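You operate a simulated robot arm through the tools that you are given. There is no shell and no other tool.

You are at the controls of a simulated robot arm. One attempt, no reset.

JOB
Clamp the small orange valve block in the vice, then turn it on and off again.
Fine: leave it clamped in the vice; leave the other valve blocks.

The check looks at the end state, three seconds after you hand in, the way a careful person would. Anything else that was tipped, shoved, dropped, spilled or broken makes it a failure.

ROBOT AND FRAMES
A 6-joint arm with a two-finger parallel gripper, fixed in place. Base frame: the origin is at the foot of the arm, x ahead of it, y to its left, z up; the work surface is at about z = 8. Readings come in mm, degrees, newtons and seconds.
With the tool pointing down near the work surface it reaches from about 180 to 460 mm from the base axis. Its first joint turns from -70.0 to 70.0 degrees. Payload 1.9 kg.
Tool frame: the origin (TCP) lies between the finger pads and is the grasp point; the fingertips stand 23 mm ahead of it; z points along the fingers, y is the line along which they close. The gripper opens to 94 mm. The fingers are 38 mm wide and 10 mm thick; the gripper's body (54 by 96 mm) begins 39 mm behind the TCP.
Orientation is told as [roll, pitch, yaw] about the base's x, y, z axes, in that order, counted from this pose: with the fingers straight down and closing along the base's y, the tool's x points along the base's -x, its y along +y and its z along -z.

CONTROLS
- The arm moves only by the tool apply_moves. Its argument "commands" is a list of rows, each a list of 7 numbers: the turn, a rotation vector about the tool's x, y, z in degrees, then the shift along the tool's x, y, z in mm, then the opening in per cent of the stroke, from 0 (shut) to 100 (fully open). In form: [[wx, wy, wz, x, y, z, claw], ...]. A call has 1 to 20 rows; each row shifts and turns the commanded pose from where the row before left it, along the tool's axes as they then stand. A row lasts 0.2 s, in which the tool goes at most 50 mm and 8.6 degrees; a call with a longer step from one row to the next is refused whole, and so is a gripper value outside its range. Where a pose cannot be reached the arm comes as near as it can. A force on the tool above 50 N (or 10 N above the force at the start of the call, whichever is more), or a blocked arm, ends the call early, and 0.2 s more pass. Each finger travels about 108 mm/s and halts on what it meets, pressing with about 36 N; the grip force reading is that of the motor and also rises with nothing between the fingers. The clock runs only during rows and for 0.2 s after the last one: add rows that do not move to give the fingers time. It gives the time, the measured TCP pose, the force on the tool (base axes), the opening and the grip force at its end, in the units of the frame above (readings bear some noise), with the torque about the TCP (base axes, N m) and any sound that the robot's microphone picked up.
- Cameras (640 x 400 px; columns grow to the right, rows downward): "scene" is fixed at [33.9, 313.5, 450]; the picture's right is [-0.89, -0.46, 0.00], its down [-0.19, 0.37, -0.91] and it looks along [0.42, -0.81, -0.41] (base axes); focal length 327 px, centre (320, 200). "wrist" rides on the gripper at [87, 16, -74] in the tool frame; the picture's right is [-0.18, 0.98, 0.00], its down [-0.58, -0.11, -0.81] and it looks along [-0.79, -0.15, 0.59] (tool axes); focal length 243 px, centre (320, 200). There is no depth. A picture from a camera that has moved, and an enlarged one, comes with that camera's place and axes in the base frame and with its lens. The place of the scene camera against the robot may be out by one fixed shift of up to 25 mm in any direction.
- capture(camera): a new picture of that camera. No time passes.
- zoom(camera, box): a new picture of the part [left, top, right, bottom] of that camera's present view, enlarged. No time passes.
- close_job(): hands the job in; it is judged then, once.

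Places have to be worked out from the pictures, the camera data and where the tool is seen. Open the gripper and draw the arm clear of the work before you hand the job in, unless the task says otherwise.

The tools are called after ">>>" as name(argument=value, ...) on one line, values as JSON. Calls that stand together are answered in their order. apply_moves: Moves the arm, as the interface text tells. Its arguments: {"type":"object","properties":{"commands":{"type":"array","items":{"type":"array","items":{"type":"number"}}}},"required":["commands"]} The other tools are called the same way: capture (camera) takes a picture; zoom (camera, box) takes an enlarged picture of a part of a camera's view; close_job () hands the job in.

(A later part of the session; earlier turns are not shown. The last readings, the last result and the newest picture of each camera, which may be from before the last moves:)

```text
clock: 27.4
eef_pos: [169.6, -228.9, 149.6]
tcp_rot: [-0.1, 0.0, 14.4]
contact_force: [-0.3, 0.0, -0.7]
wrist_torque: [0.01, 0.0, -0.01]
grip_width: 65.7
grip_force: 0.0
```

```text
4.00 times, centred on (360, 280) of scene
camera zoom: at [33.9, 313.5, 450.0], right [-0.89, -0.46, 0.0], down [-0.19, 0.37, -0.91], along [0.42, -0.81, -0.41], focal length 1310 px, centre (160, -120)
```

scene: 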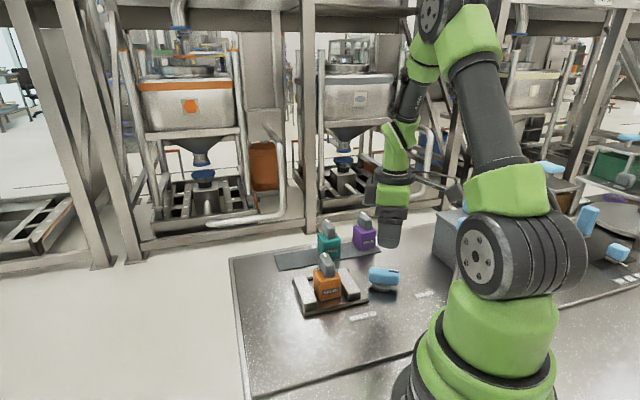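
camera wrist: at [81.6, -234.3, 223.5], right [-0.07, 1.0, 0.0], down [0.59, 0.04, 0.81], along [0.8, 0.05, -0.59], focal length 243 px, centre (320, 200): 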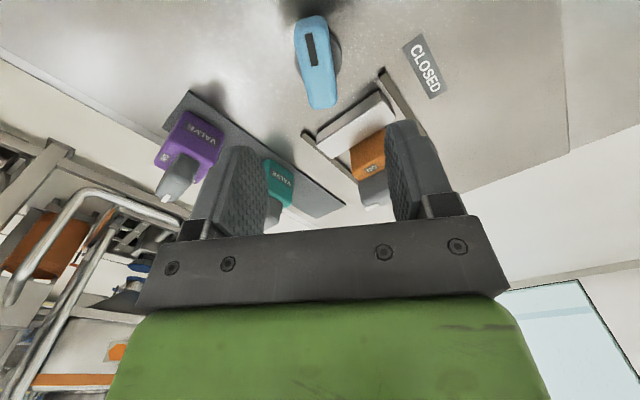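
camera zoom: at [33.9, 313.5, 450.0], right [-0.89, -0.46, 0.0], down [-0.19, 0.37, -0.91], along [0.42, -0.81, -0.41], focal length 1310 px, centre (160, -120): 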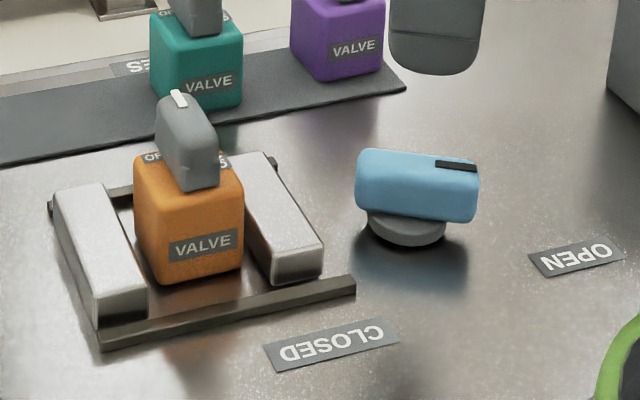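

The block sits well between the jaws. The knob axis is near (171.5,-229.5), its handle lies at 14.3°, about 24 mm wide with its top at z≈48, and the mark points at OPEN. I'll centre over it, lower to just above the handle and check.

>>> apply_moves(commands=[[0, 0, 0, -1.4, -1.4, 0, 70], [0, 0, 0, 0, 0, 25, 70], [0, 0, 0, 0, 0, 25, 70], [0, 0, 0, 0, 0, 20, 70], [0, 0, 0, 0, 0, 0, 70], [0, 0, 0, 0, 0, 0, 70]])

>>> capture(camera="wrist")

>>> zoom(camera="scene", box=[310, 210, 450, 310])

```text
clock: 28.8
eef_pos: [171.5, -230.0, 80.0]
tcp_rot: [-0.1, 0.0, 14.3]
contact_force: [-0.2, -0.1, -0.1]
wrist_torque: [0.0, -0.04, 0.03]
grip_width: 65.5
grip_force: 0.1
```

```text
taken
camera wrist: at [83.2, -235.3, 154.1], right [-0.07, 1.0, 0.0], down [0.59, 0.04, 0.81], along [0.8, 0.05, -0.59], focal length 243 px, centre (320, 200)
```

wrist: 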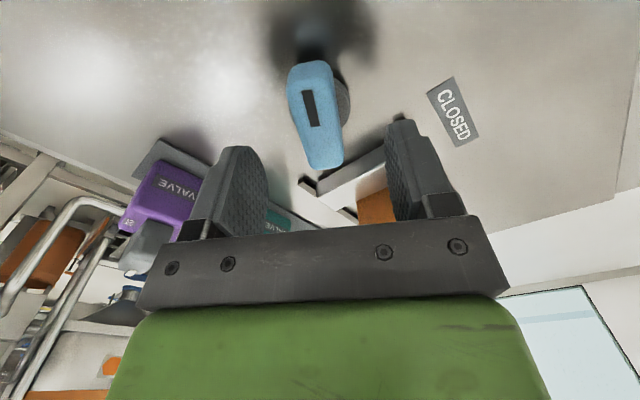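

```text
4.00 times, centred on (380, 260) of scene
camera zoom: at [33.9, 313.5, 450.0], right [-0.89, -0.46, 0.0], down [-0.19, 0.37, -0.91], along [0.42, -0.81, -0.41], focal length 1310 px, centre (80, -40)
```

zoom: 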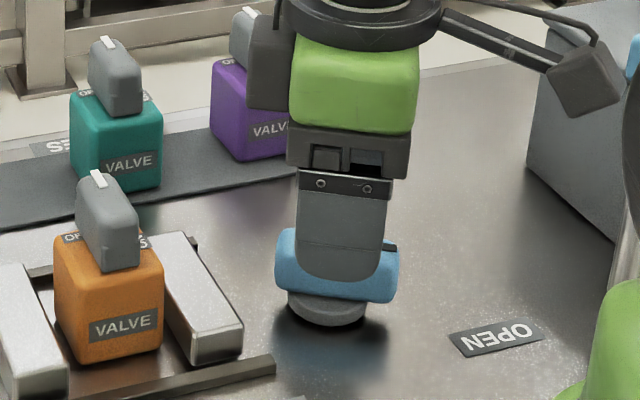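

The fingers straddle the knob handle, centred and parallel. I'll lower 30 mm to z≈50, keeping the fingertips above the disc, and close on it.

>>> apply_moves(commands=[[0, 0, 0, 0, 0, 10, 70], [0, 0, 0, 0, 0, 10, 70], [0, 0, 0, 0, 0, 8, 70], [0, 0, 0, 0, 0, 0, 70], [0, 0, 0, 0, 0, 0, 45], [0, 0, 0, 0, 0, 0, 30], [0, 0, 0, 0, 0, 0, 10], [0, 0, 0, 0, 0, 0, 0], [0, 0, 0, 0, 0, 0, 0]])

>>> capture(camera="wrist")

>>> zoom(camera="scene", box=[310, 210, 450, 310])

```text
clock: 30.8
eef_pos: [172.9, -229.3, 52.1]
tcp_rot: [0.0, 0.0, 14.3]
contact_force: [4.6, 16.7, 5.1]
wrist_torque: [-0.17, 0.0, 0.06]
grip_width: 23.8
grip_force: 44.7
```

```text
taken
camera wrist: at [85.3, -235.6, 127.3], right [-0.07, 1.0, 0.0], down [0.59, 0.04, 0.81], along [0.8, 0.05, -0.59], focal length 243 px, centre (320, 200)
```

wrist: 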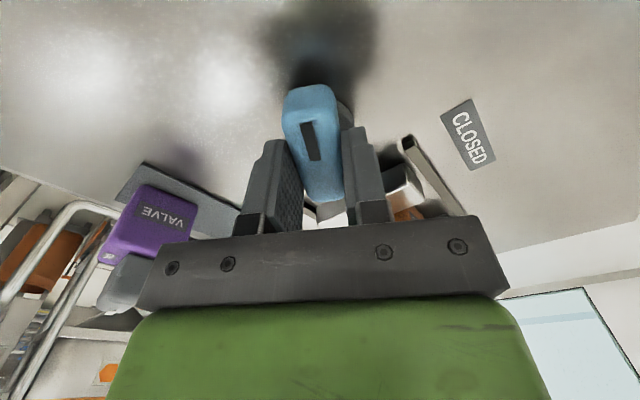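

```text
4.00 times, centred on (380, 260) of scene
camera zoom: at [33.9, 313.5, 450.0], right [-0.89, -0.46, 0.0], down [-0.19, 0.37, -0.91], along [0.42, -0.81, -0.41], focal length 1310 px, centre (80, -40)
```

zoom: 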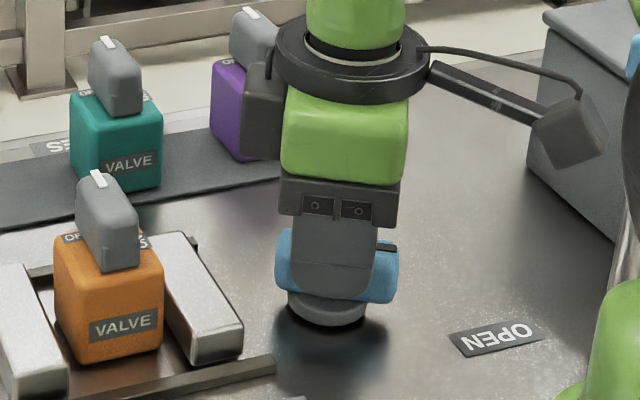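

I have the knob gripped at 23.8 mm, with a slight sideways load that means I'm about 0.6 mm off in y. I'll ease that, turn about 20° clockwise toward CLOSED, and watch the response.

>>> apply_moves(commands=[[0, 0, 0, 0, 0.6, 0, 0], [0, 0, 0, 0, 0, 0, 0]])

>>> apply_moves(commands=[[0, 0, 4, 0, 0, 0, 0], [0, 0, 4, 0, 0, 0, 0], [0, 0, 4, 0, 0, 0, 0], [0, 0, 4, 0, 0, 0, 0], [0, 0, 4, 0, 0, 0, 0], [0, 0, 0, 0, 0, 0, 0]])

>>> zoom(camera="scene", box=[285, 230, 435, 330])

>>> capture(camera="wrist")

```text
clock: 31.4
eef_pos: [173.2, -230.1, 52.1]
tcp_rot: [0.0, 0.0, 14.5]
contact_force: [-8.7, 10.2, 25.2]
wrist_torque: [-0.05, 1.04, 0.02]
grip_width: 23.5
grip_force: 44.8
```

```text
clock: 32.8
eef_pos: [173.1, -230.9, 52.4]
tcp_rot: [0.0, 0.0, -5.7]
contact_force: [-35.7, -3.6, 10.3]
wrist_torque: [-0.23, 0.44, -0.01]
grip_width: 24.0
grip_force: 45.0
```

```text
4.00 times, centred on (360, 280) of scene
camera zoom: at [33.9, 313.5, 450.0], right [-0.89, -0.46, 0.0], down [-0.19, 0.37, -0.91], along [0.42, -0.81, -0.41], focal length 1310 px, centre (160, -120)
```

zoom: 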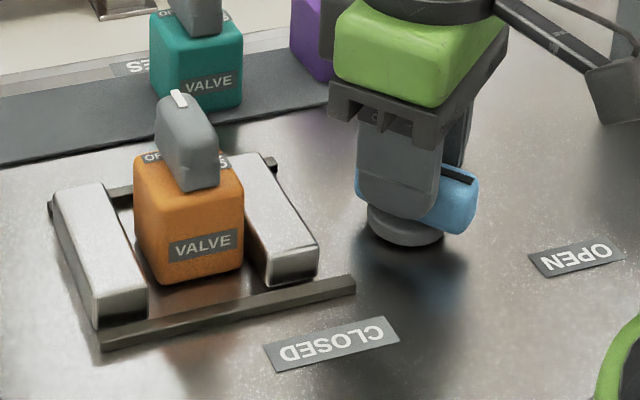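

```text
taken
camera wrist: at [88.9, -204.8, 127.0], right [0.28, 0.96, 0.0], down [0.57, -0.17, 0.81], along [0.77, -0.23, -0.59], focal length 243 px, centre (320, 200)
```

wrist: 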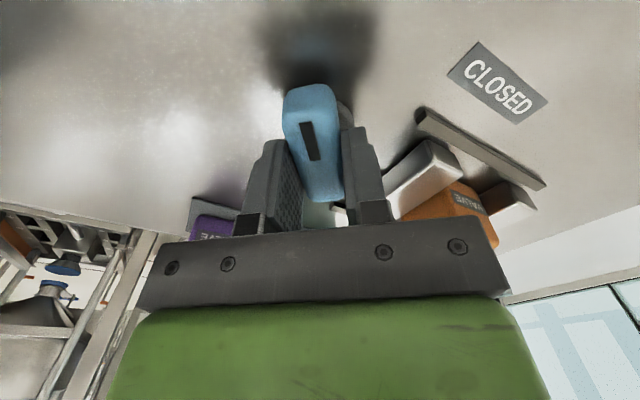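

Jaw B moved in a few millimetres while jaw A stays fixed, so the knob works as expected. There's a −36 N x load, so I'll shift the TCP about 1.3 mm in −x and keep turning.

>>> apply_moves(commands=[[0, 0, 0, 1.3, 0, 0, 0], [0, 0, 0, 0, 0, 0, 0]])

>>> apply_moves(commands=[[0, 0, 4, 0, 0, 0, 0], [0, 0, 4, 0, 0, 0, 0], [0, 0, 4, 0, 0, 0, 0], [0, 0, 4, 0, 0, 0, 0], [0, 0, 4, 0, 0, 0, 0], [0, 0, 4, 0, 0, 0, 0], [0, 0, 0, 0, 0, 0, 0]])

>>> zoom(camera="scene", box=[285, 230, 435, 330])

```text
clock: 33.4
eef_pos: [172.3, -229.2, 51.3]
tcp_rot: [-0.1, -0.1, -5.4]
contact_force: [5.6, 2.3, -11.5]
wrist_torque: [0.41, 1.3, -0.01]
grip_width: 24.0
grip_force: 44.6
```

```text
clock: 34.8
eef_pos: [172.9, -229.6, 51.9]
tcp_rot: [-0.1, -0.3, -27.6]
contact_force: [2.6, 1.3, -1.6]
wrist_torque: [0.14, -0.29, -0.01]
grip_width: 23.8
grip_force: 44.6
stopped in row 6: the force on the tool passed its limit at 52 N (the readings are from after the stop); the commanded pose is now the measured one
```

```text
4.00 times, centred on (360, 280) of scene
camera zoom: at [33.8, 313.5, 450.0], right [-0.89, -0.46, 0.0], down [-0.19, 0.37, -0.91], along [0.42, -0.81, -0.41], focal length 1310 px, centre (160, -120)
```

zoom: 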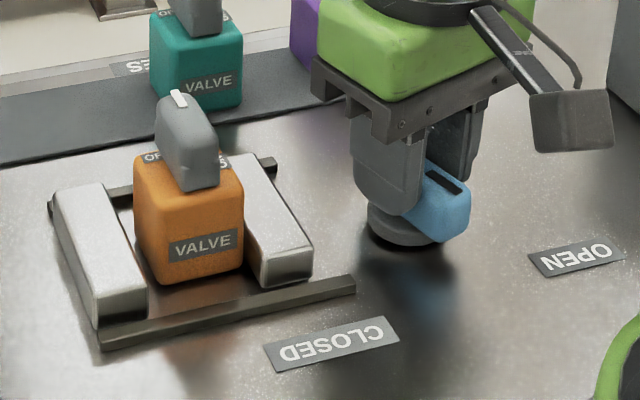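

The call stopped on side load at yaw −27.6, and the forces relaxed after the re-sync. I'll continue in shorter bursts and read the force each time to recentre.

>>> apply_moves(commands=[[0, 0, 4, 0, 0, 0, 0], [0, 0, 4, 0, 0, 0, 0], [0, 0, 4, 0, 0, 0, 0], [0, 0, 0, 0, 0, 0, 0]])

```text
clock: 35.8
eef_pos: [173.1, -229.6, 51.7]
tcp_rot: [0.0, -0.2, -39.7]
contact_force: [-2.2, -8.4, -36.2]
wrist_torque: [0.03, -0.02, -0.02]
grip_width: 24.4
grip_force: 44.9
```

There's now a −36 N vertical load, so the tool is riding slightly high. I'll lower it 1 mm and continue turning.

>>> apply_moves(commands=[[0, 0, 0, 0, 0, 1.0, 0], [0, 0, 4, 0, 0, 0, 0], [0, 0, 4, 0, 0, 0, 0], [0, 0, 4, 0, 0, 0, 0], [0, 0, 0, 0, 0, 0, 0]])

>>> zoom(camera="scene", box=[285, 230, 435, 330])

```text
clock: 37.1
eef_pos: [173.1, -230.9, 53.3]
tcp_rot: [0.1, -0.3, -51.8]
contact_force: [-1.2, 2.8, 0.7]
wrist_torque: [-0.51, -0.31, 0.01]
grip_width: 24.1
grip_force: 45.2
stopped in row 5: the force on the tool passed its limit at 51 N (the readings are from after the stop); the commanded pose is now the measured one
```

```text
4.00 times, centred on (360, 280) of scene
camera zoom: at [33.9, 313.5, 450.0], right [-0.89, -0.46, 0.0], down [-0.19, 0.37, -0.91], along [0.42, -0.81, -0.41], focal length 1310 px, centre (160, -120)
```

zoom: 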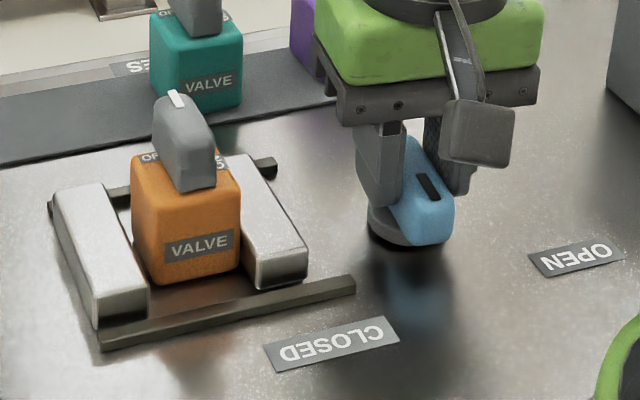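

At yaw −51.8 jaw B has reached the block and is starting to slide it toward jaw A, with the block upright. The forces have reset, so I'll continue turning.

>>> apply_moves(commands=[[0, 0, 3, 0, 0, 0, 0], [0, 0, 3, 0, 0, 0, 0], [0, 0, 3, 0, 0, 0, 0], [0, 0, 0, 0, 0, 0, 0]])

>>> zoom(camera="scene", box=[285, 230, 435, 330])

```text
clock: 38.1
eef_pos: [172.9, -229.3, 51.8]
tcp_rot: [0.1, -0.3, -60.6]
contact_force: [21.6, 13.3, 6.7]
wrist_torque: [1.33, 0.71, -0.05]
grip_width: 23.9
grip_force: 44.7
```

```text
4.00 times, centred on (360, 280) of scene
camera zoom: at [33.9, 313.5, 450.1], right [-0.89, -0.46, 0.0], down [-0.19, 0.37, -0.91], along [0.42, -0.81, -0.41], focal length 1310 px, centre (160, -120)
```

zoom: 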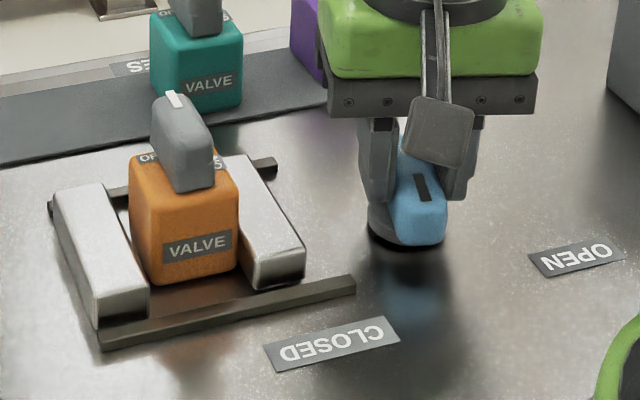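

The block follows smoothly. I'll relieve the roughly 25 N side load with a 0.6 mm shift along the closing axis and keep turning.

>>> apply_moves(commands=[[0, 0, 3, 0, 0.6, 0, 0], [0, 0, 3, 0, 0, 0, 0], [0, 0, 3, 0, 0, 0, 0], [0, 0, 0, 0, 0, 0, 0]])

>>> apply_moves(commands=[[0, 0, 3, 0, 0, 0, 0], [0, 0, 3, 0, 0, 0, 0], [0, 0, 0, 0, 0, 0, 0]])

>>> zoom(camera="scene", box=[285, 230, 435, 330])

```text
clock: 39.1
eef_pos: [172.8, -231.0, 51.8]
tcp_rot: [0.1, -0.2, -69.8]
contact_force: [-4.0, 10.6, 5.9]
wrist_torque: [-1.32, -0.22, 0.03]
grip_width: 24.2
grip_force: 44.9
```

```text
clock: 39.9
eef_pos: [173.9, -229.8, 53.5]
tcp_rot: [0.3, -0.3, -75.8]
contact_force: [1.6, 8.3, 18.5]
wrist_torque: [0.29, 0.44, -0.01]
grip_width: 23.8
grip_force: 45.2
```

```text
4.00 times, centred on (360, 280) of scene
camera zoom: at [33.8, 313.5, 450.0], right [-0.89, -0.46, 0.0], down [-0.19, 0.37, -0.91], along [0.42, -0.81, -0.41], focal length 1310 px, centre (160, -120)
```

zoom: 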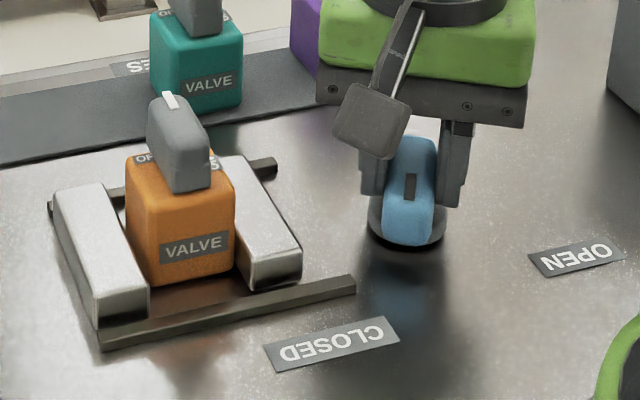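

The knob has turned about 90° and the block is nearing jaw A. CLOSED should be at yaw around −96, so I'll continue in small steps.

>>> apply_moves(commands=[[0, 0, 3, 0, 0, 0, 0], [0, 0, 3, 0, 0, 0, 0], [0, 0, 3, 0, 0, 0, 0], [0, 0, 0, 0, 0, 0, 0]])

>>> zoom(camera="scene", box=[285, 230, 435, 330])

```text
clock: 40.9
eef_pos: [174.2, -230.1, 52.1]
tcp_rot: [0.3, -0.4, -84.8]
contact_force: [-6.3, -10.4, 23.2]
wrist_torque: [0.84, 0.69, -0.02]
grip_width: 23.7
grip_force: 45.0
```

```text
4.00 times, centred on (360, 280) of scene
camera zoom: at [33.8, 313.5, 450.0], right [-0.89, -0.46, 0.0], down [-0.19, 0.37, -0.91], along [0.42, -0.81, -0.41], focal length 1310 px, centre (160, -120)
```

zoom: 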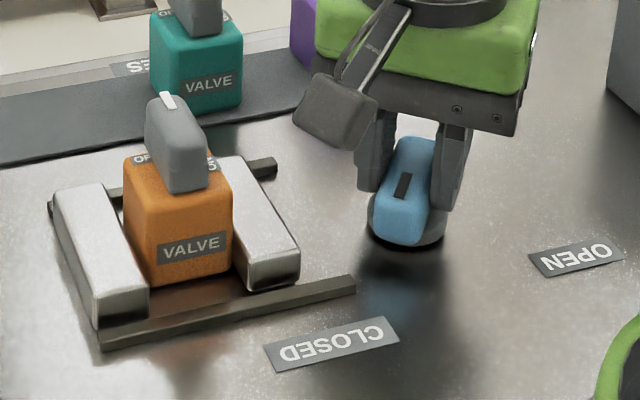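

>>> apply_moves(commands=[[0, 0, 3, 0, 0, 0, 0], [0, 0, 3, 0, 0, 0, 0], [0, 0, 3, 0, 0, 0, 0], [0, 0, 0, 0, 0, 0, 0]])

>>> zoom(camera="scene", box=[285, 230, 435, 330])

>>> capture(camera="wrist")

```text
clock: 41.9
eef_pos: [173.4, -231.3, 51.5]
tcp_rot: [0.3, -0.3, -93.8]
contact_force: [-8.3, -0.5, 35.4]
wrist_torque: [-0.35, 0.6, -0.03]
grip_width: 23.8
grip_force: 45.2
```

```text
4.00 times, centred on (360, 280) of scene
camera zoom: at [33.8, 313.6, 450.0], right [-0.89, -0.46, 0.0], down [-0.19, 0.37, -0.91], along [0.42, -0.81, -0.41], focal length 1310 px, centre (160, -120)
```

zoom: 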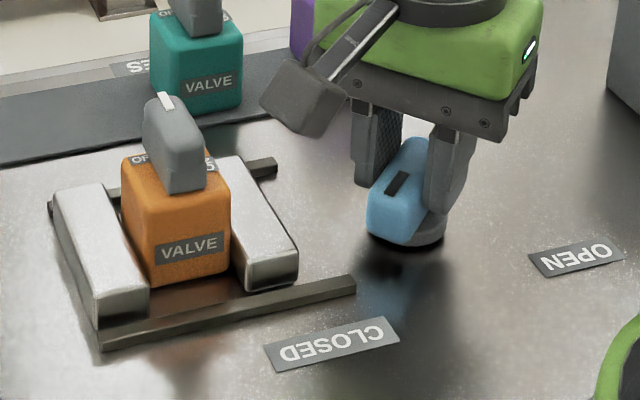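

```text
taken
camera wrist: at [194.9, -143.9, 126.3], right [0.97, -0.25, 0.0], down [-0.15, -0.57, 0.81], along [-0.2, -0.78, -0.59], focal length 243 px, centre (320, 200)
```

wrist: 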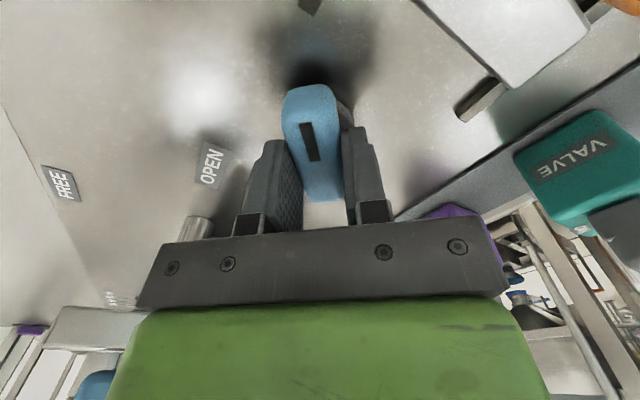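

The knob now points about at CLOSED and the block is close to jaw A, with no clamping torque yet. I'll ease the vertical load by moving up 0.8 mm and turn further, watching for a stop.

>>> apply_moves(commands=[[0, 0, 0, 0, 0, -0.8, 0], [0, 0, 3, 0, 0, 0, 0], [0, 0, 3, 0, 0, 0, 0], [0, 0, 0, 0, 0, 0, 0]])

>>> zoom(camera="scene", box=[285, 230, 435, 330])

```text
clock: 42.9
eef_pos: [172.9, -229.7, 51.4]
tcp_rot: [0.1, -0.1, -99.7]
contact_force: [-29.9, -23.6, -22.9]
wrist_torque: [-0.36, 1.16, -0.03]
grip_width: 24.2
grip_force: 45.1
```

```text
4.00 times, centred on (360, 280) of scene
camera zoom: at [33.9, 313.5, 450.1], right [-0.89, -0.46, 0.0], down [-0.19, 0.37, -0.91], along [0.42, -0.81, -0.41], focal length 1310 px, centre (160, -120)
```

zoom: 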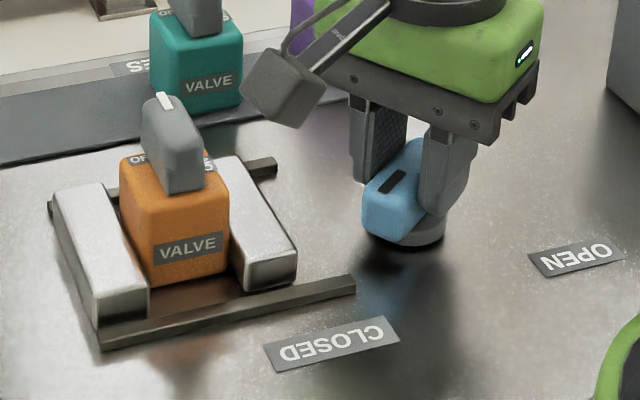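

The jaws are still closing slightly. I'll relieve the accumulated load and continue another 6°.

>>> apply_moves(commands=[[0, 0, 0, -0.6, -0.6, 0.5, 0], [0, 0, 3, 0, 0, 0, 0], [0, 0, 3, 0, 0, 0, 0], [0, 0, 0, 0, 0, 0, 0]])

>>> zoom(camera="scene", box=[285, 240, 365, 320])

```text
clock: 43.9
eef_pos: [172.6, -229.1, 51.8]
tcp_rot: [0.2, -0.2, -105.6]
contact_force: [-7.0, -7.2, -27.8]
wrist_torque: [0.01, 0.53, 0.65]
grip_width: 23.6
grip_force: 44.9
```

```text
5.00 times, centred on (325, 280) of scene
camera zoom: at [33.9, 313.5, 450.1], right [-0.89, -0.46, 0.0], down [-0.19, 0.37, -0.91], along [0.42, -0.81, -0.41], focal length 1637 px, centre (295, -200)
```

zoom: 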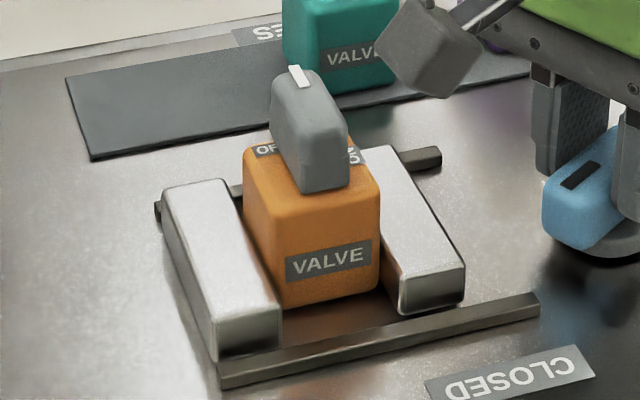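

A z-torque of 0.65 N·m has appeared, so the vice is biting or the knob has reached its stop. I'll check from the wrist whether the knob still follows the fingers.

>>> zoom(camera="wrist", box=[240, 60, 400, 220])

>>> zoom(camera="scene", box=[285, 230, 435, 330])

>>> capture(camera="wrist")

```text
2.50 times, centred on (320, 140) of wrist
camera zoom: at [212.0, -149.9, 126.6], right [0.9, -0.44, 0.0], down [-0.26, -0.53, 0.81], along [-0.35, -0.73, -0.59], focal length 606 px, centre (320, 350)
```

zoom: 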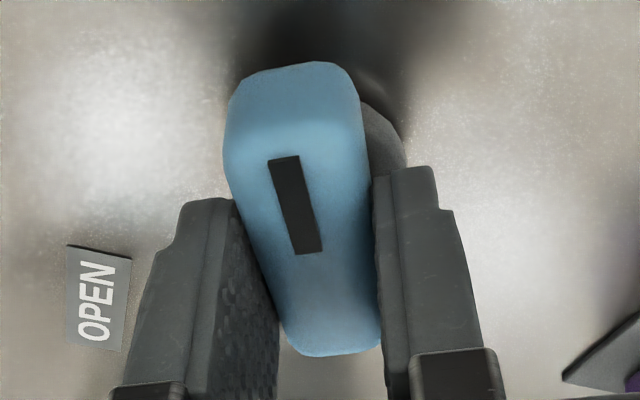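

```text
4.00 times, centred on (360, 280) of scene
camera zoom: at [33.9, 313.5, 450.1], right [-0.89, -0.46, 0.0], down [-0.19, 0.37, -0.91], along [0.42, -0.81, -0.41], focal length 1310 px, centre (160, -120)
```

zoom: 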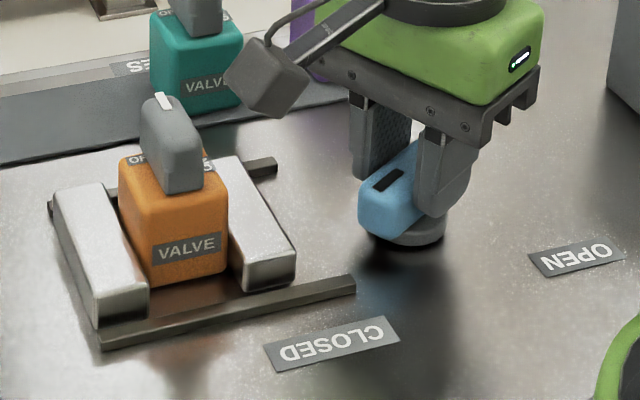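

```text
taken
camera wrist: at [212.0, -149.9, 126.6], right [0.9, -0.44, 0.0], down [-0.26, -0.53, 0.81], along [-0.35, -0.73, -0.59], focal length 243 px, centre (320, 200)
```

wrist: 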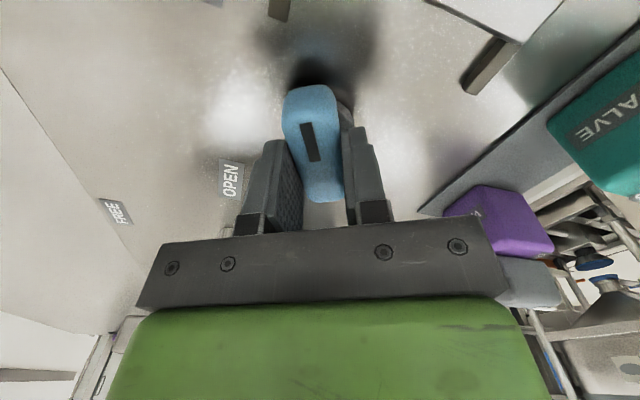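

The knob still follows the fingers and both jaws now appear to touch the block. I'll turn 4° more to make the clamp firm and check the torque.

>>> apply_moves(commands=[[0, 0, 2, 0, 0, 0.5, 0], [0, 0, 2, 0, 0, 0, 0], [0, 0, 0, 0, 0, 0, 0]])

>>> zoom(camera="wrist", box=[240, 60, 400, 220])

>>> zoom(camera="scene", box=[285, 240, 365, 320])

```text
clock: 44.7
eef_pos: [172.9, -229.8, 51.9]
tcp_rot: [0.4, 0.0, -109.4]
contact_force: [25.2, 27.2, 8.1]
wrist_torque: [0.11, 0.16, 1.9]
grip_width: 25.8
grip_force: 44.9
```

```text
2.50 times, centred on (320, 140) of wrist
camera zoom: at [217.1, -153.3, 126.6], right [0.86, -0.5, 0.01], down [-0.3, -0.51, 0.81], along [-0.4, -0.7, -0.59], focal length 606 px, centre (320, 350)
```

zoom: 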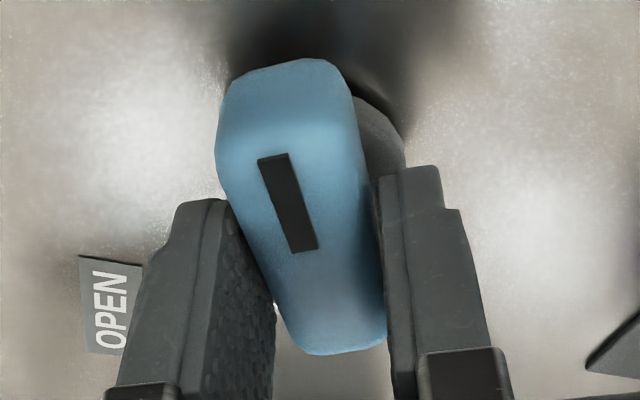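

```text
5.00 times, centred on (325, 280) of scene
camera zoom: at [33.8, 313.5, 450.0], right [-0.89, -0.46, 0.0], down [-0.19, 0.37, -0.91], along [0.42, -0.81, -0.41], focal length 1637 px, centre (295, -200)
```

zoom: 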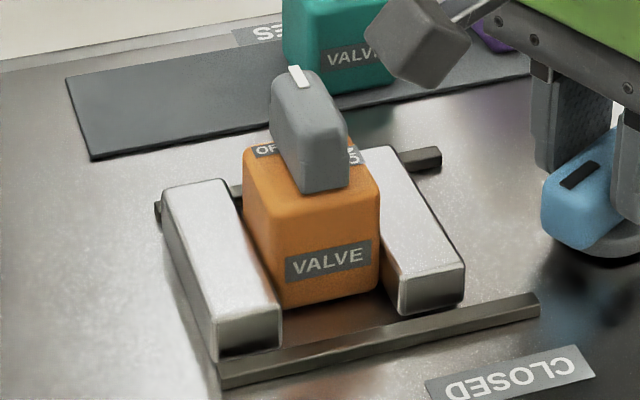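

Torque rose to 1.9 N·m and the knob stopped following, so the vice is tight. I'll back off 3° so the fingers release without dragging the knob, then open and rise.

>>> apply_moves(commands=[[0, 0, -1.5, 0, 0, 0, 0], [0, 0, -1.5, 0, 0, 0, 0], [0, 0, 0, 0, 0, 0, 0]])

>>> apply_moves(commands=[[0, 0, 0, 0, 0, 0, 32], [0, 0, 0, 0, 0, 0, 45], [0, 0, 0, 0, 0, 0, 60], [0, 0, 0, 0, 0, 0, 60]])

>>> capture(camera="wrist")

>>> zoom(camera="scene", box=[285, 230, 435, 330])

```text
clock: 45.5
eef_pos: [171.6, -231.5, 52.3]
tcp_rot: [0.4, -0.2, -106.7]
contact_force: [34.0, 14.3, -3.5]
wrist_torque: [1.33, -0.09, 1.55]
grip_width: 24.2
grip_force: 45.1
```

```text
clock: 46.5
eef_pos: [172.3, -231.2, 51.4]
tcp_rot: [0.3, -0.1, -106.7]
contact_force: [0.1, -0.5, 0.3]
wrist_torque: [0.05, -0.01, -0.02]
grip_width: 56.4
grip_force: 0.0
```

```text
taken
camera wrist: at [212.3, -151.8, 126.6], right [0.89, -0.46, 0.01], down [-0.27, -0.52, 0.81], along [-0.37, -0.72, -0.59], focal length 243 px, centre (320, 200)
```

wrist: 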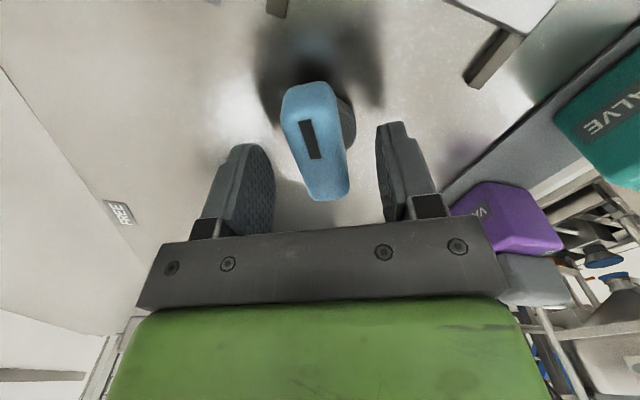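

```text
4.00 times, centred on (360, 280) of scene
camera zoom: at [33.9, 313.5, 450.0], right [-0.89, -0.46, 0.0], down [-0.19, 0.37, -0.91], along [0.42, -0.81, -0.41], focal length 1310 px, centre (160, -120)
```

zoom: 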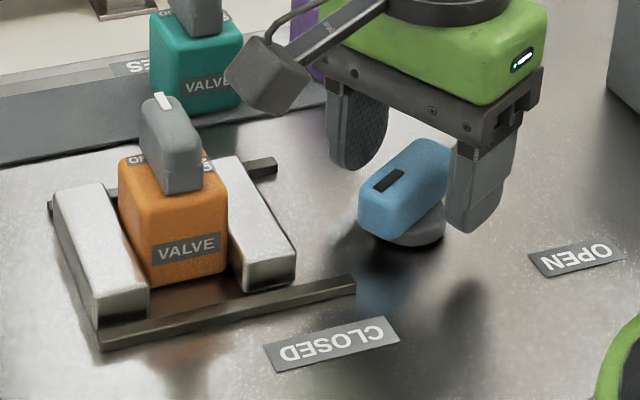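

The knob stayed at CLOSED after release and the block sits between both jaws. I'll rise clear, rotate to yaw −45 and hover above the valve block to verify the clamp and measure the handle.

>>> apply_moves(commands=[[0, 0, 0, 0, 0, -20, 60], [0, 0, 0, 0, 0, -25, 60], [0, 0, 0, 0, 0, -30, 60], [0, 0, 0, 0, 0, -30, 60], [0, 0, -7.7, 0, 0, 0, 60], [0, 0, -7.7, 0, 0, 0, 60], [0, 0, -7.7, 0, 0, 0, 60], [0, 0, -7.7, 0, 0, 0, 60], [0, 0, -7.7, 0, 0, 0, 60], [0, 0, -7.7, 0, 0, 0, 60], [0, 0, -7.7, 0, 0, 0, 60], [0, 0, -7.8, 0, 0, 0, 60], [0, 0, 0, -3.9, 31, 0, 60], [0, 0, 0, -3.9, 31, 0, 60], [0, 0, 0, -3.9, 31, 0, 60], [0, 0, 0, -3.9, 31, 0, 60], [0, 0, 0, 0, 0, 0, 60], [0, 0, 0, 0, 0, 0, 60]])

>>> capture(camera="wrist")

>>> zoom(camera="wrist", box=[240, 0, 400, 120])

>>> zoom(camera="scene", box=[285, 210, 435, 330])

```text
clock: 50.3
eef_pos: [269.9, -152.6, 158.0]
tcp_rot: [0.0, -0.2, -45.0]
contact_force: [-0.4, -0.3, -0.6]
wrist_torque: [-0.03, 0.0, 0.0]
grip_width: 56.5
grip_force: 0.2
```

```text
taken
camera wrist: at [220.2, -79.4, 232.9], right [0.83, 0.56, 0.0], down [0.33, -0.49, 0.81], along [0.46, -0.67, -0.59], focal length 243 px, centre (320, 200)
```

wrist: 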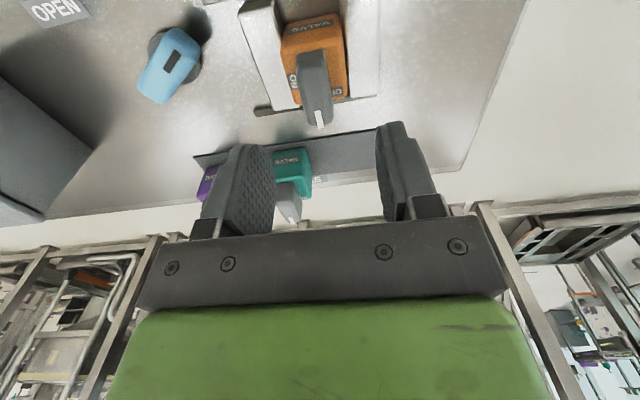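

```text
3.33 times, centred on (320, 60) of wrist
camera zoom: at [220.2, -79.4, 232.9], right [0.83, 0.56, 0.0], down [0.33, -0.49, 0.81], along [0.46, -0.67, -0.59], focal length 809 px, centre (320, 667)
```

zoom: 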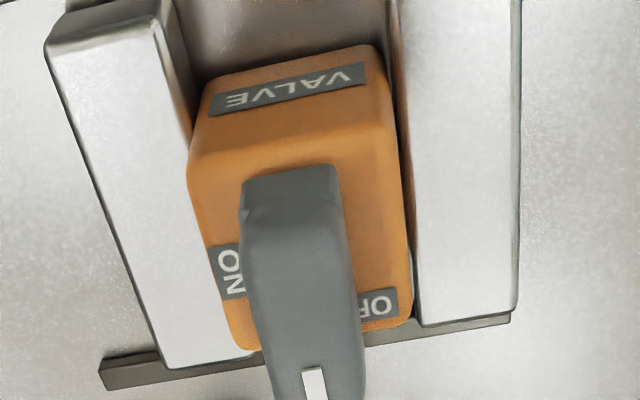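

```text
3.33 times, centred on (360, 270) of scene
camera zoom: at [33.9, 313.5, 450.0], right [-0.89, -0.46, 0.0], down [-0.19, 0.37, -0.91], along [0.42, -0.81, -0.41], focal length 1092 px, centre (187, -33)
```

zoom: 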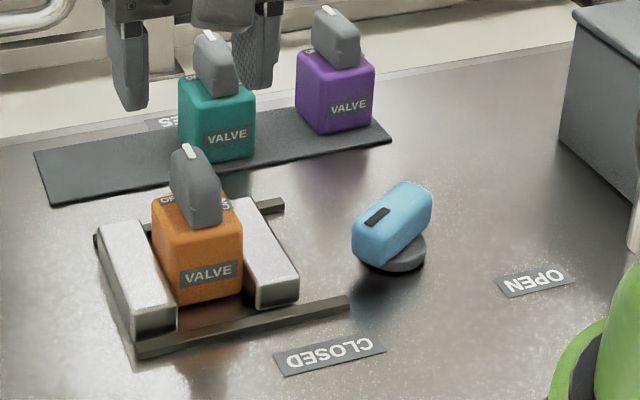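

The block is held between both jaws and the handle still points to OFF. The handle centre is near (269.5,-155). I'll nudge about 2 mm and lower 40 mm to check the straddle.

>>> apply_moves(commands=[[0, 0, 0, -1.3, -2, 0, 60], [0, 0, 0, 0, 0, 20, 60], [0, 0, 0, 0, 0, 20, 60], [0, 0, 0, 0, 0, 0, 60], [0, 0, 0, 0, 0, 0, 60]])

>>> capture(camera="wrist")

>>> zoom(camera="wrist", box=[220, 20, 420, 180])

>>> zoom(camera="scene", box=[270, 210, 390, 330])

```text
clock: 51.5
eef_pos: [268.0, -154.7, 117.1]
tcp_rot: [0.0, -0.2, -45.0]
contact_force: [-0.2, 0.0, -0.5]
wrist_torque: [-0.02, 0.01, 0.0]
grip_width: 56.7
grip_force: 0.1
```

```text
taken
camera wrist: at [217.8, -81.4, 191.1], right [0.83, 0.56, 0.0], down [0.33, -0.49, 0.81], along [0.46, -0.67, -0.59], focal length 243 px, centre (320, 200)
```

wrist: 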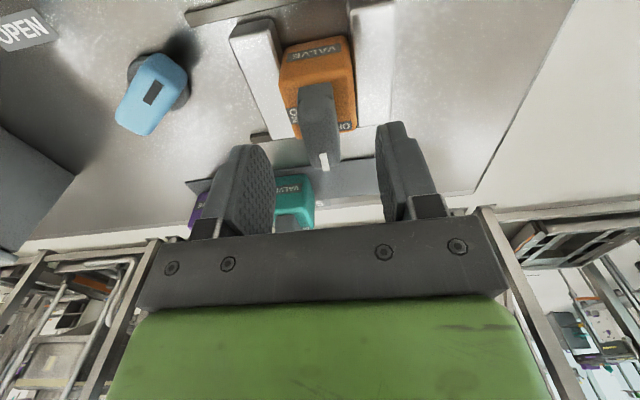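

```text
2.50 times, centred on (320, 100) of wrist
camera zoom: at [217.8, -81.4, 191.1], right [0.83, 0.56, 0.0], down [0.33, -0.49, 0.81], along [0.46, -0.67, -0.59], focal length 606 px, centre (320, 450)
```

zoom: 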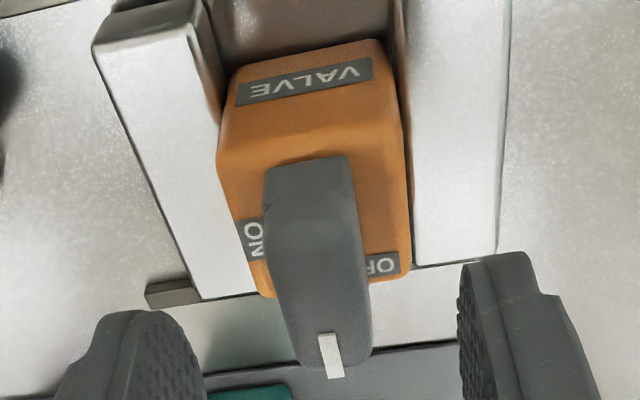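

```text
3.33 times, centred on (330, 270) of scene
camera zoom: at [33.9, 313.5, 450.0], right [-0.89, -0.46, 0.0], down [-0.19, 0.37, -0.91], along [0.42, -0.81, -0.41], focal length 1092 px, centre (287, -33)
```

zoom: 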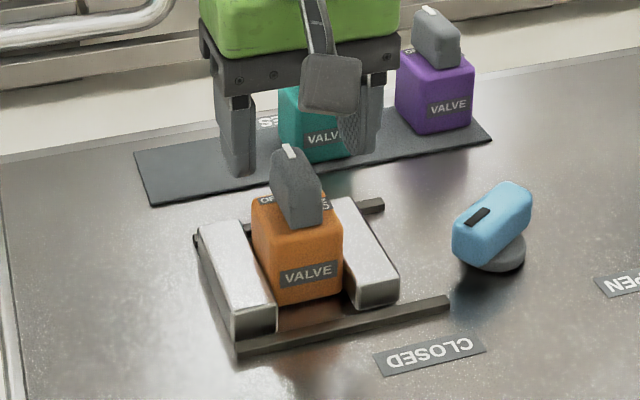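

In the tool frame the handle centre is about 3.8 mm toward −x and essentially centred in y. I'll shift, lower to z≈85 so the fingertips stay just above the block top, and close on the handle flats.

>>> apply_moves(commands=[[0, 0, 0, -3.8, -0.5, 0, 60], [0, 0, 0, 0, 0, 12, 60], [0, 0, 0, 0, 0, 12, 60], [0, 0, 0, 0, 0, 8, 60], [0, 0, 0, 0, 0, 0, 60], [0, 0, 0, 0, 0, 0, 60]])

>>> zoom(camera="wrist", box=[220, 60, 420, 220])

>>> zoom(camera="scene", box=[270, 210, 390, 330])

```text
clock: 52.9
eef_pos: [271.9, -159.6, 85.9]
tcp_rot: [0.1, -0.3, -44.9]
contact_force: [-0.2, -0.2, 0.2]
wrist_torque: [0.02, 0.01, -0.01]
grip_width: 56.6
grip_force: 0.0
```

```text
2.50 times, centred on (320, 140) of wrist
camera zoom: at [222.6, -85.3, 159.8], right [0.83, 0.56, 0.0], down [0.33, -0.49, 0.81], along [0.46, -0.67, -0.59], focal length 606 px, centre (320, 350)
```

zoom: 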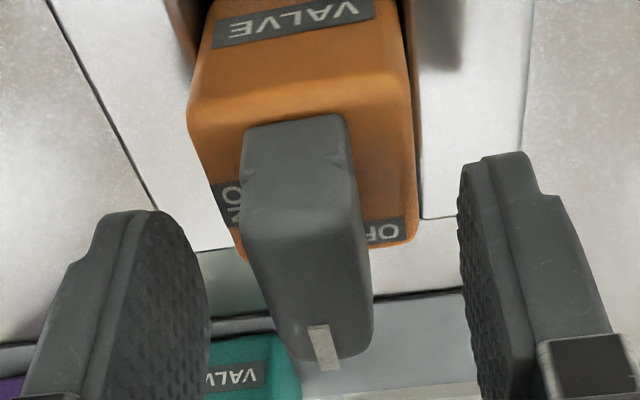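

```text
3.33 times, centred on (330, 270) of scene
camera zoom: at [33.9, 313.5, 450.0], right [-0.89, -0.46, 0.0], down [-0.19, 0.37, -0.91], along [0.42, -0.81, -0.41], focal length 1092 px, centre (287, -33)
```

zoom: 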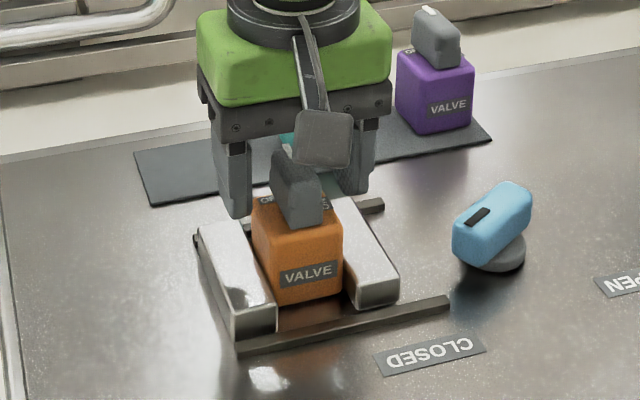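

The fingers straddle the handle with a small residual offset of about +1.6 in x and −1.3 in y. I'll correct that and close on the handle.

>>> apply_moves(commands=[[0, 0, 0, 1.6, -1.3, 0, 60], [0, 0, 0, 0, 0, 0, 60], [0, 0, 0, 0, 0, 0, 35], [0, 0, 0, 0, 0, 0, 25], [0, 0, 0, 0, 0, 0, 10], [0, 0, 0, 0, 0, 0, 0], [0, 0, 0, 0, 0, 0, 0]])

>>> zoom(camera="wrist", box=[220, 60, 420, 220])

>>> zoom(camera="scene", box=[270, 210, 390, 330])

```text
clock: 54.5
eef_pos: [269.2, -157.8, 85.0]
tcp_rot: [0.0, -0.3, -45.0]
contact_force: [2.1, 2.5, 1.8]
wrist_torque: [0.05, -0.11, -0.03]
grip_width: 19.3
grip_force: 35.7
```

```text
2.50 times, centred on (320, 140) of wrist
camera zoom: at [220.4, -85.1, 160.0], right [0.83, 0.56, 0.0], down [0.33, -0.49, 0.81], along [0.46, -0.67, -0.59], focal length 606 px, centre (320, 350)
```

zoom: 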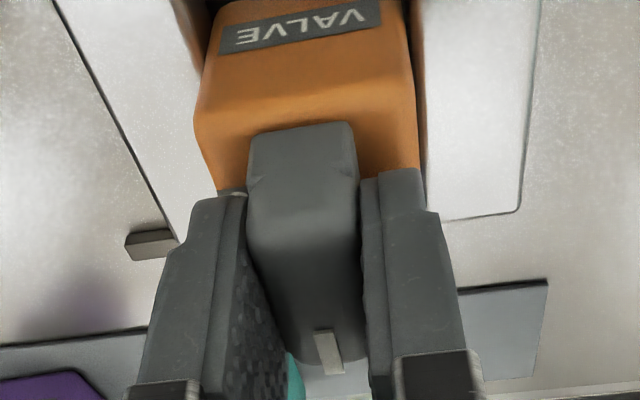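

```text
3.33 times, centred on (330, 270) of scene
camera zoom: at [33.9, 313.5, 450.0], right [-0.89, -0.46, 0.0], down [-0.19, 0.37, -0.91], along [0.42, -0.81, -0.41], focal length 1092 px, centre (287, -33)
```

zoom: 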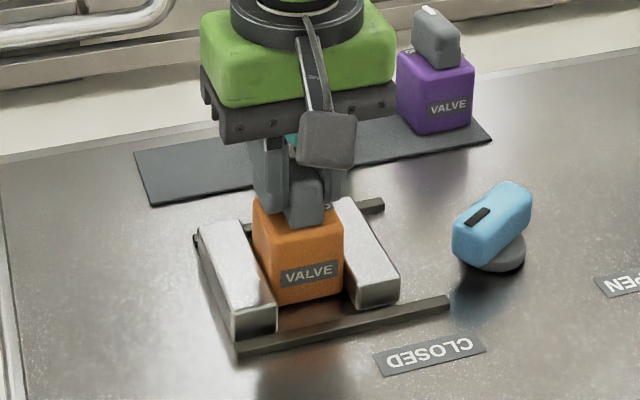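

The handle is gripped cleanly at 19.3 mm with minimal side load. I'll turn clockwise toward ON, 24° first, then check that only the handle moves.

>>> apply_moves(commands=[[0, 0, 4, 0, 0, 0, 0], [0, 0, 4, 0, 0, 0, 0], [0, 0, 4, 0, 0, 0, 0], [0, 0, 4, 0, 0, 0, 0], [0, 0, 4, 0, 0, 0, 0], [0, 0, 4, 0, 0, 0, 0], [0, 0, 0, 0, 0, 0, 0]])

>>> zoom(camera="scene", box=[270, 210, 390, 330])

>>> zoom(camera="wrist", box=[220, 60, 420, 220])

```text
clock: 56.1
eef_pos: [270.7, -158.8, 86.1]
tcp_rot: [0.1, -0.3, -69.0]
contact_force: [-6.9, 5.6, 20.0]
wrist_torque: [0.16, 0.17, 0.03]
grip_width: 19.4
grip_force: 36.2
```

```text
3.33 times, centred on (330, 270) of scene
camera zoom: at [33.8, 313.5, 450.0], right [-0.89, -0.46, 0.0], down [-0.19, 0.37, -0.91], along [0.42, -0.81, -0.41], focal length 1092 px, centre (287, -33)
```

zoom: 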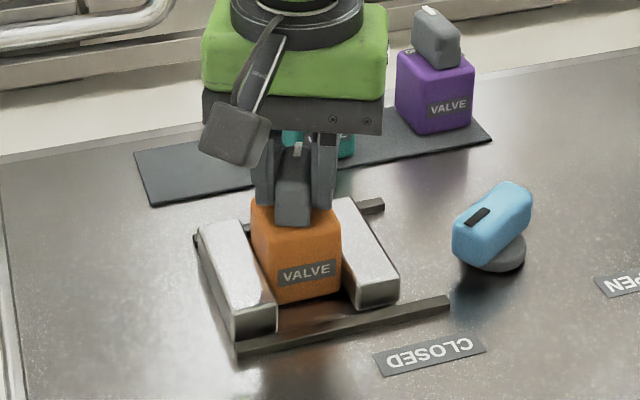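

```text
2.50 times, centred on (320, 140) of wrist
camera zoom: at [255.0, -72.2, 159.8], right [0.98, 0.18, 0.0], down [0.1, -0.58, 0.81], along [0.15, -0.8, -0.59], focal length 606 px, centre (320, 350)
```

zoom: 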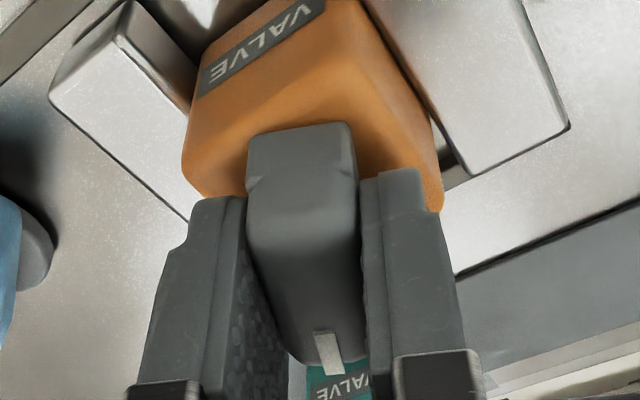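

The handle turns while the block stays in the jaws. I'll ease the 20 N vertical load by going up 0.6 mm and continue toward ON.

>>> apply_moves(commands=[[0, 0, 0, 0, 0, -0.6, 0], [0, 0, 4, 0, 0, 0, 0], [0, 0, 4, 0, 0, 0, 0], [0, 0, 4, 0, 0, 0, 0], [0, 0, 4, 0, 0, 0, 0], [0, 0, 4, 0, 0, 0, 0], [0, 0, 0, 0, 0, 0, 0]])

>>> zoom(camera="scene", box=[270, 210, 390, 330])

```text
clock: 57.7
eef_pos: [269.8, -158.4, 86.0]
tcp_rot: [0.1, -0.1, -89.1]
contact_force: [-11.1, -12.8, -2.3]
wrist_torque: [-0.82, 0.64, 0.05]
grip_width: 19.8
grip_force: 35.7
```

```text
3.33 times, centred on (330, 270) of scene
camera zoom: at [33.9, 313.5, 450.0], right [-0.89, -0.46, 0.0], down [-0.19, 0.37, -0.91], along [0.42, -0.81, -0.41], focal length 1092 px, centre (287, -33)
```

zoom: 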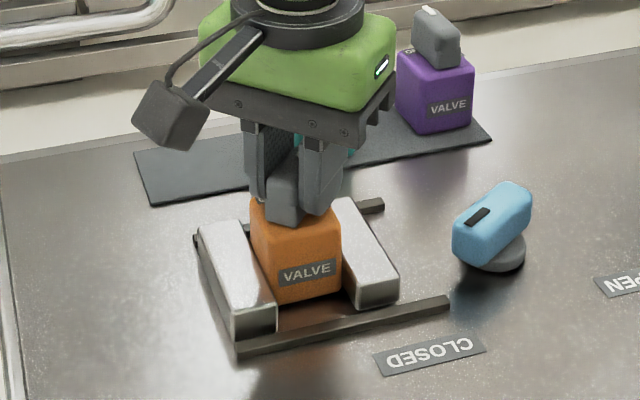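

The handle is halfway and the block hasn't moved. I'll ease the side load slightly and keep going.

>>> apply_moves(commands=[[0, 0, 0, -0.3, -0.3, 0, 0], [0, 0, 4, 0, 0, 0, 0], [0, 0, 4, 0, 0, 0, 0], [0, 0, 4, 0, 0, 0, 0], [0, 0, 4, 0, 0, 0, 0], [0, 0, 4, 0, 0, 0, 0], [0, 0, 0, 0, 0, 0, 0]])

>>> zoom(camera="scene", box=[270, 210, 390, 330])

```text
clock: 59.3
eef_pos: [270.4, -158.8, 86.1]
tcp_rot: [0.3, -0.1, -109.0]
contact_force: [-24.3, -6.9, 13.4]
wrist_torque: [-0.29, 1.01, 0.07]
grip_width: 19.6
grip_force: 35.9
```

```text
3.33 times, centred on (330, 270) of scene
camera zoom: at [33.8, 313.5, 450.0], right [-0.89, -0.46, 0.0], down [-0.19, 0.37, -0.91], along [0.42, -0.81, -0.41], focal length 1092 px, centre (287, -33)
```

zoom: 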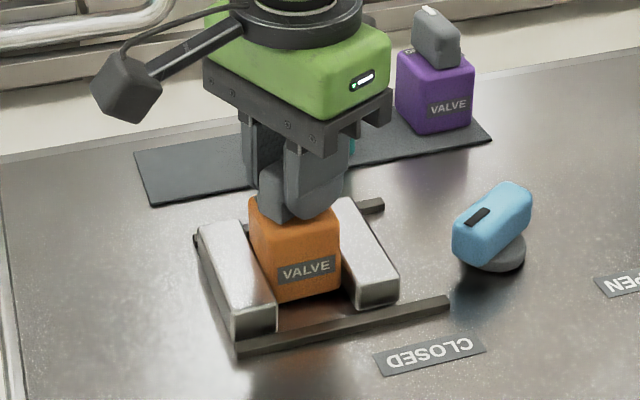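

Turned 64° so far. I'll relieve the −24 N x load with a sub-millimetre shift and continue the last part to ON.

>>> apply_moves(commands=[[0, 0, 0, -0.4, -0.7, -0.3, 0], [0, 0, 4, 0, 0, 0, 0], [0, 0, 4, 0, 0, 0, 0], [0, 0, 4, 0, 0, 0, 0], [0, 0, 4, 0, 0, 0, 0], [0, 0, 0, 0, 0, 0, 0]])

>>> apply_moves(commands=[[0, 0, 3, 0, 0, 0, 0], [0, 0, 3, 0, 0, 0, 0], [0, 0, 3, 0, 0, 0, 0], [0, 0, 0, 0, 0, 0, 0]])

>>> zoom(camera="scene", box=[270, 210, 390, 330])

>>> zoom(camera="wrist", box=[220, 60, 420, 220])

```text
clock: 60.7
eef_pos: [270.2, -159.1, 87.0]
tcp_rot: [0.3, 0.0, -125.1]
contact_force: [-3.8, -4.6, -0.1]
wrist_torque: [-0.19, 0.28, 0.03]
grip_width: 19.4
grip_force: 35.6
```

```text
clock: 61.7
eef_pos: [269.1, -158.9, 87.6]
tcp_rot: [0.3, 0.0, -134.2]
contact_force: [-2.4, -4.2, -0.6]
wrist_torque: [-0.22, 0.12, -0.01]
grip_width: 19.3
grip_force: 36.5
```

```text
3.33 times, centred on (330, 270) of scene
camera zoom: at [33.9, 313.5, 450.0], right [-0.89, -0.46, 0.0], down [-0.19, 0.37, -0.91], along [0.42, -0.81, -0.41], focal length 1092 px, centre (287, -33)
```

zoom: 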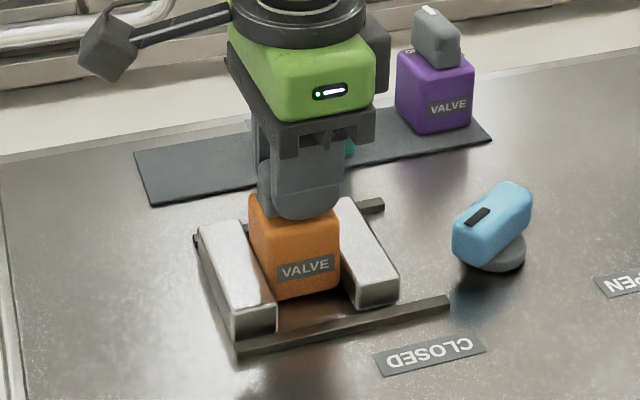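

```text
2.50 times, centred on (320, 140) of wrist
camera zoom: at [341.5, -107.0, 161.3], right [0.58, -0.82, 0.01], down [-0.49, -0.34, 0.81], along [-0.66, -0.47, -0.59], focal length 606 px, centre (320, 350)
```

zoom: 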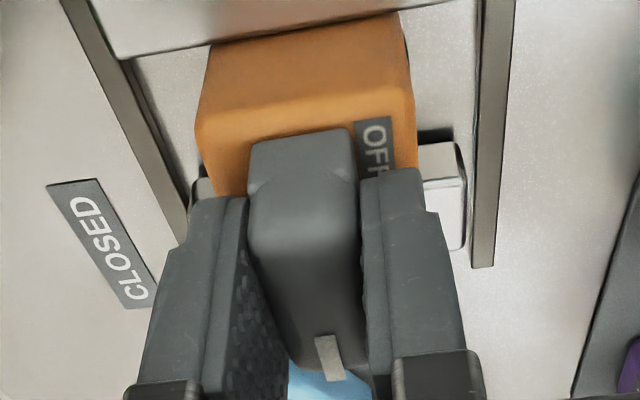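

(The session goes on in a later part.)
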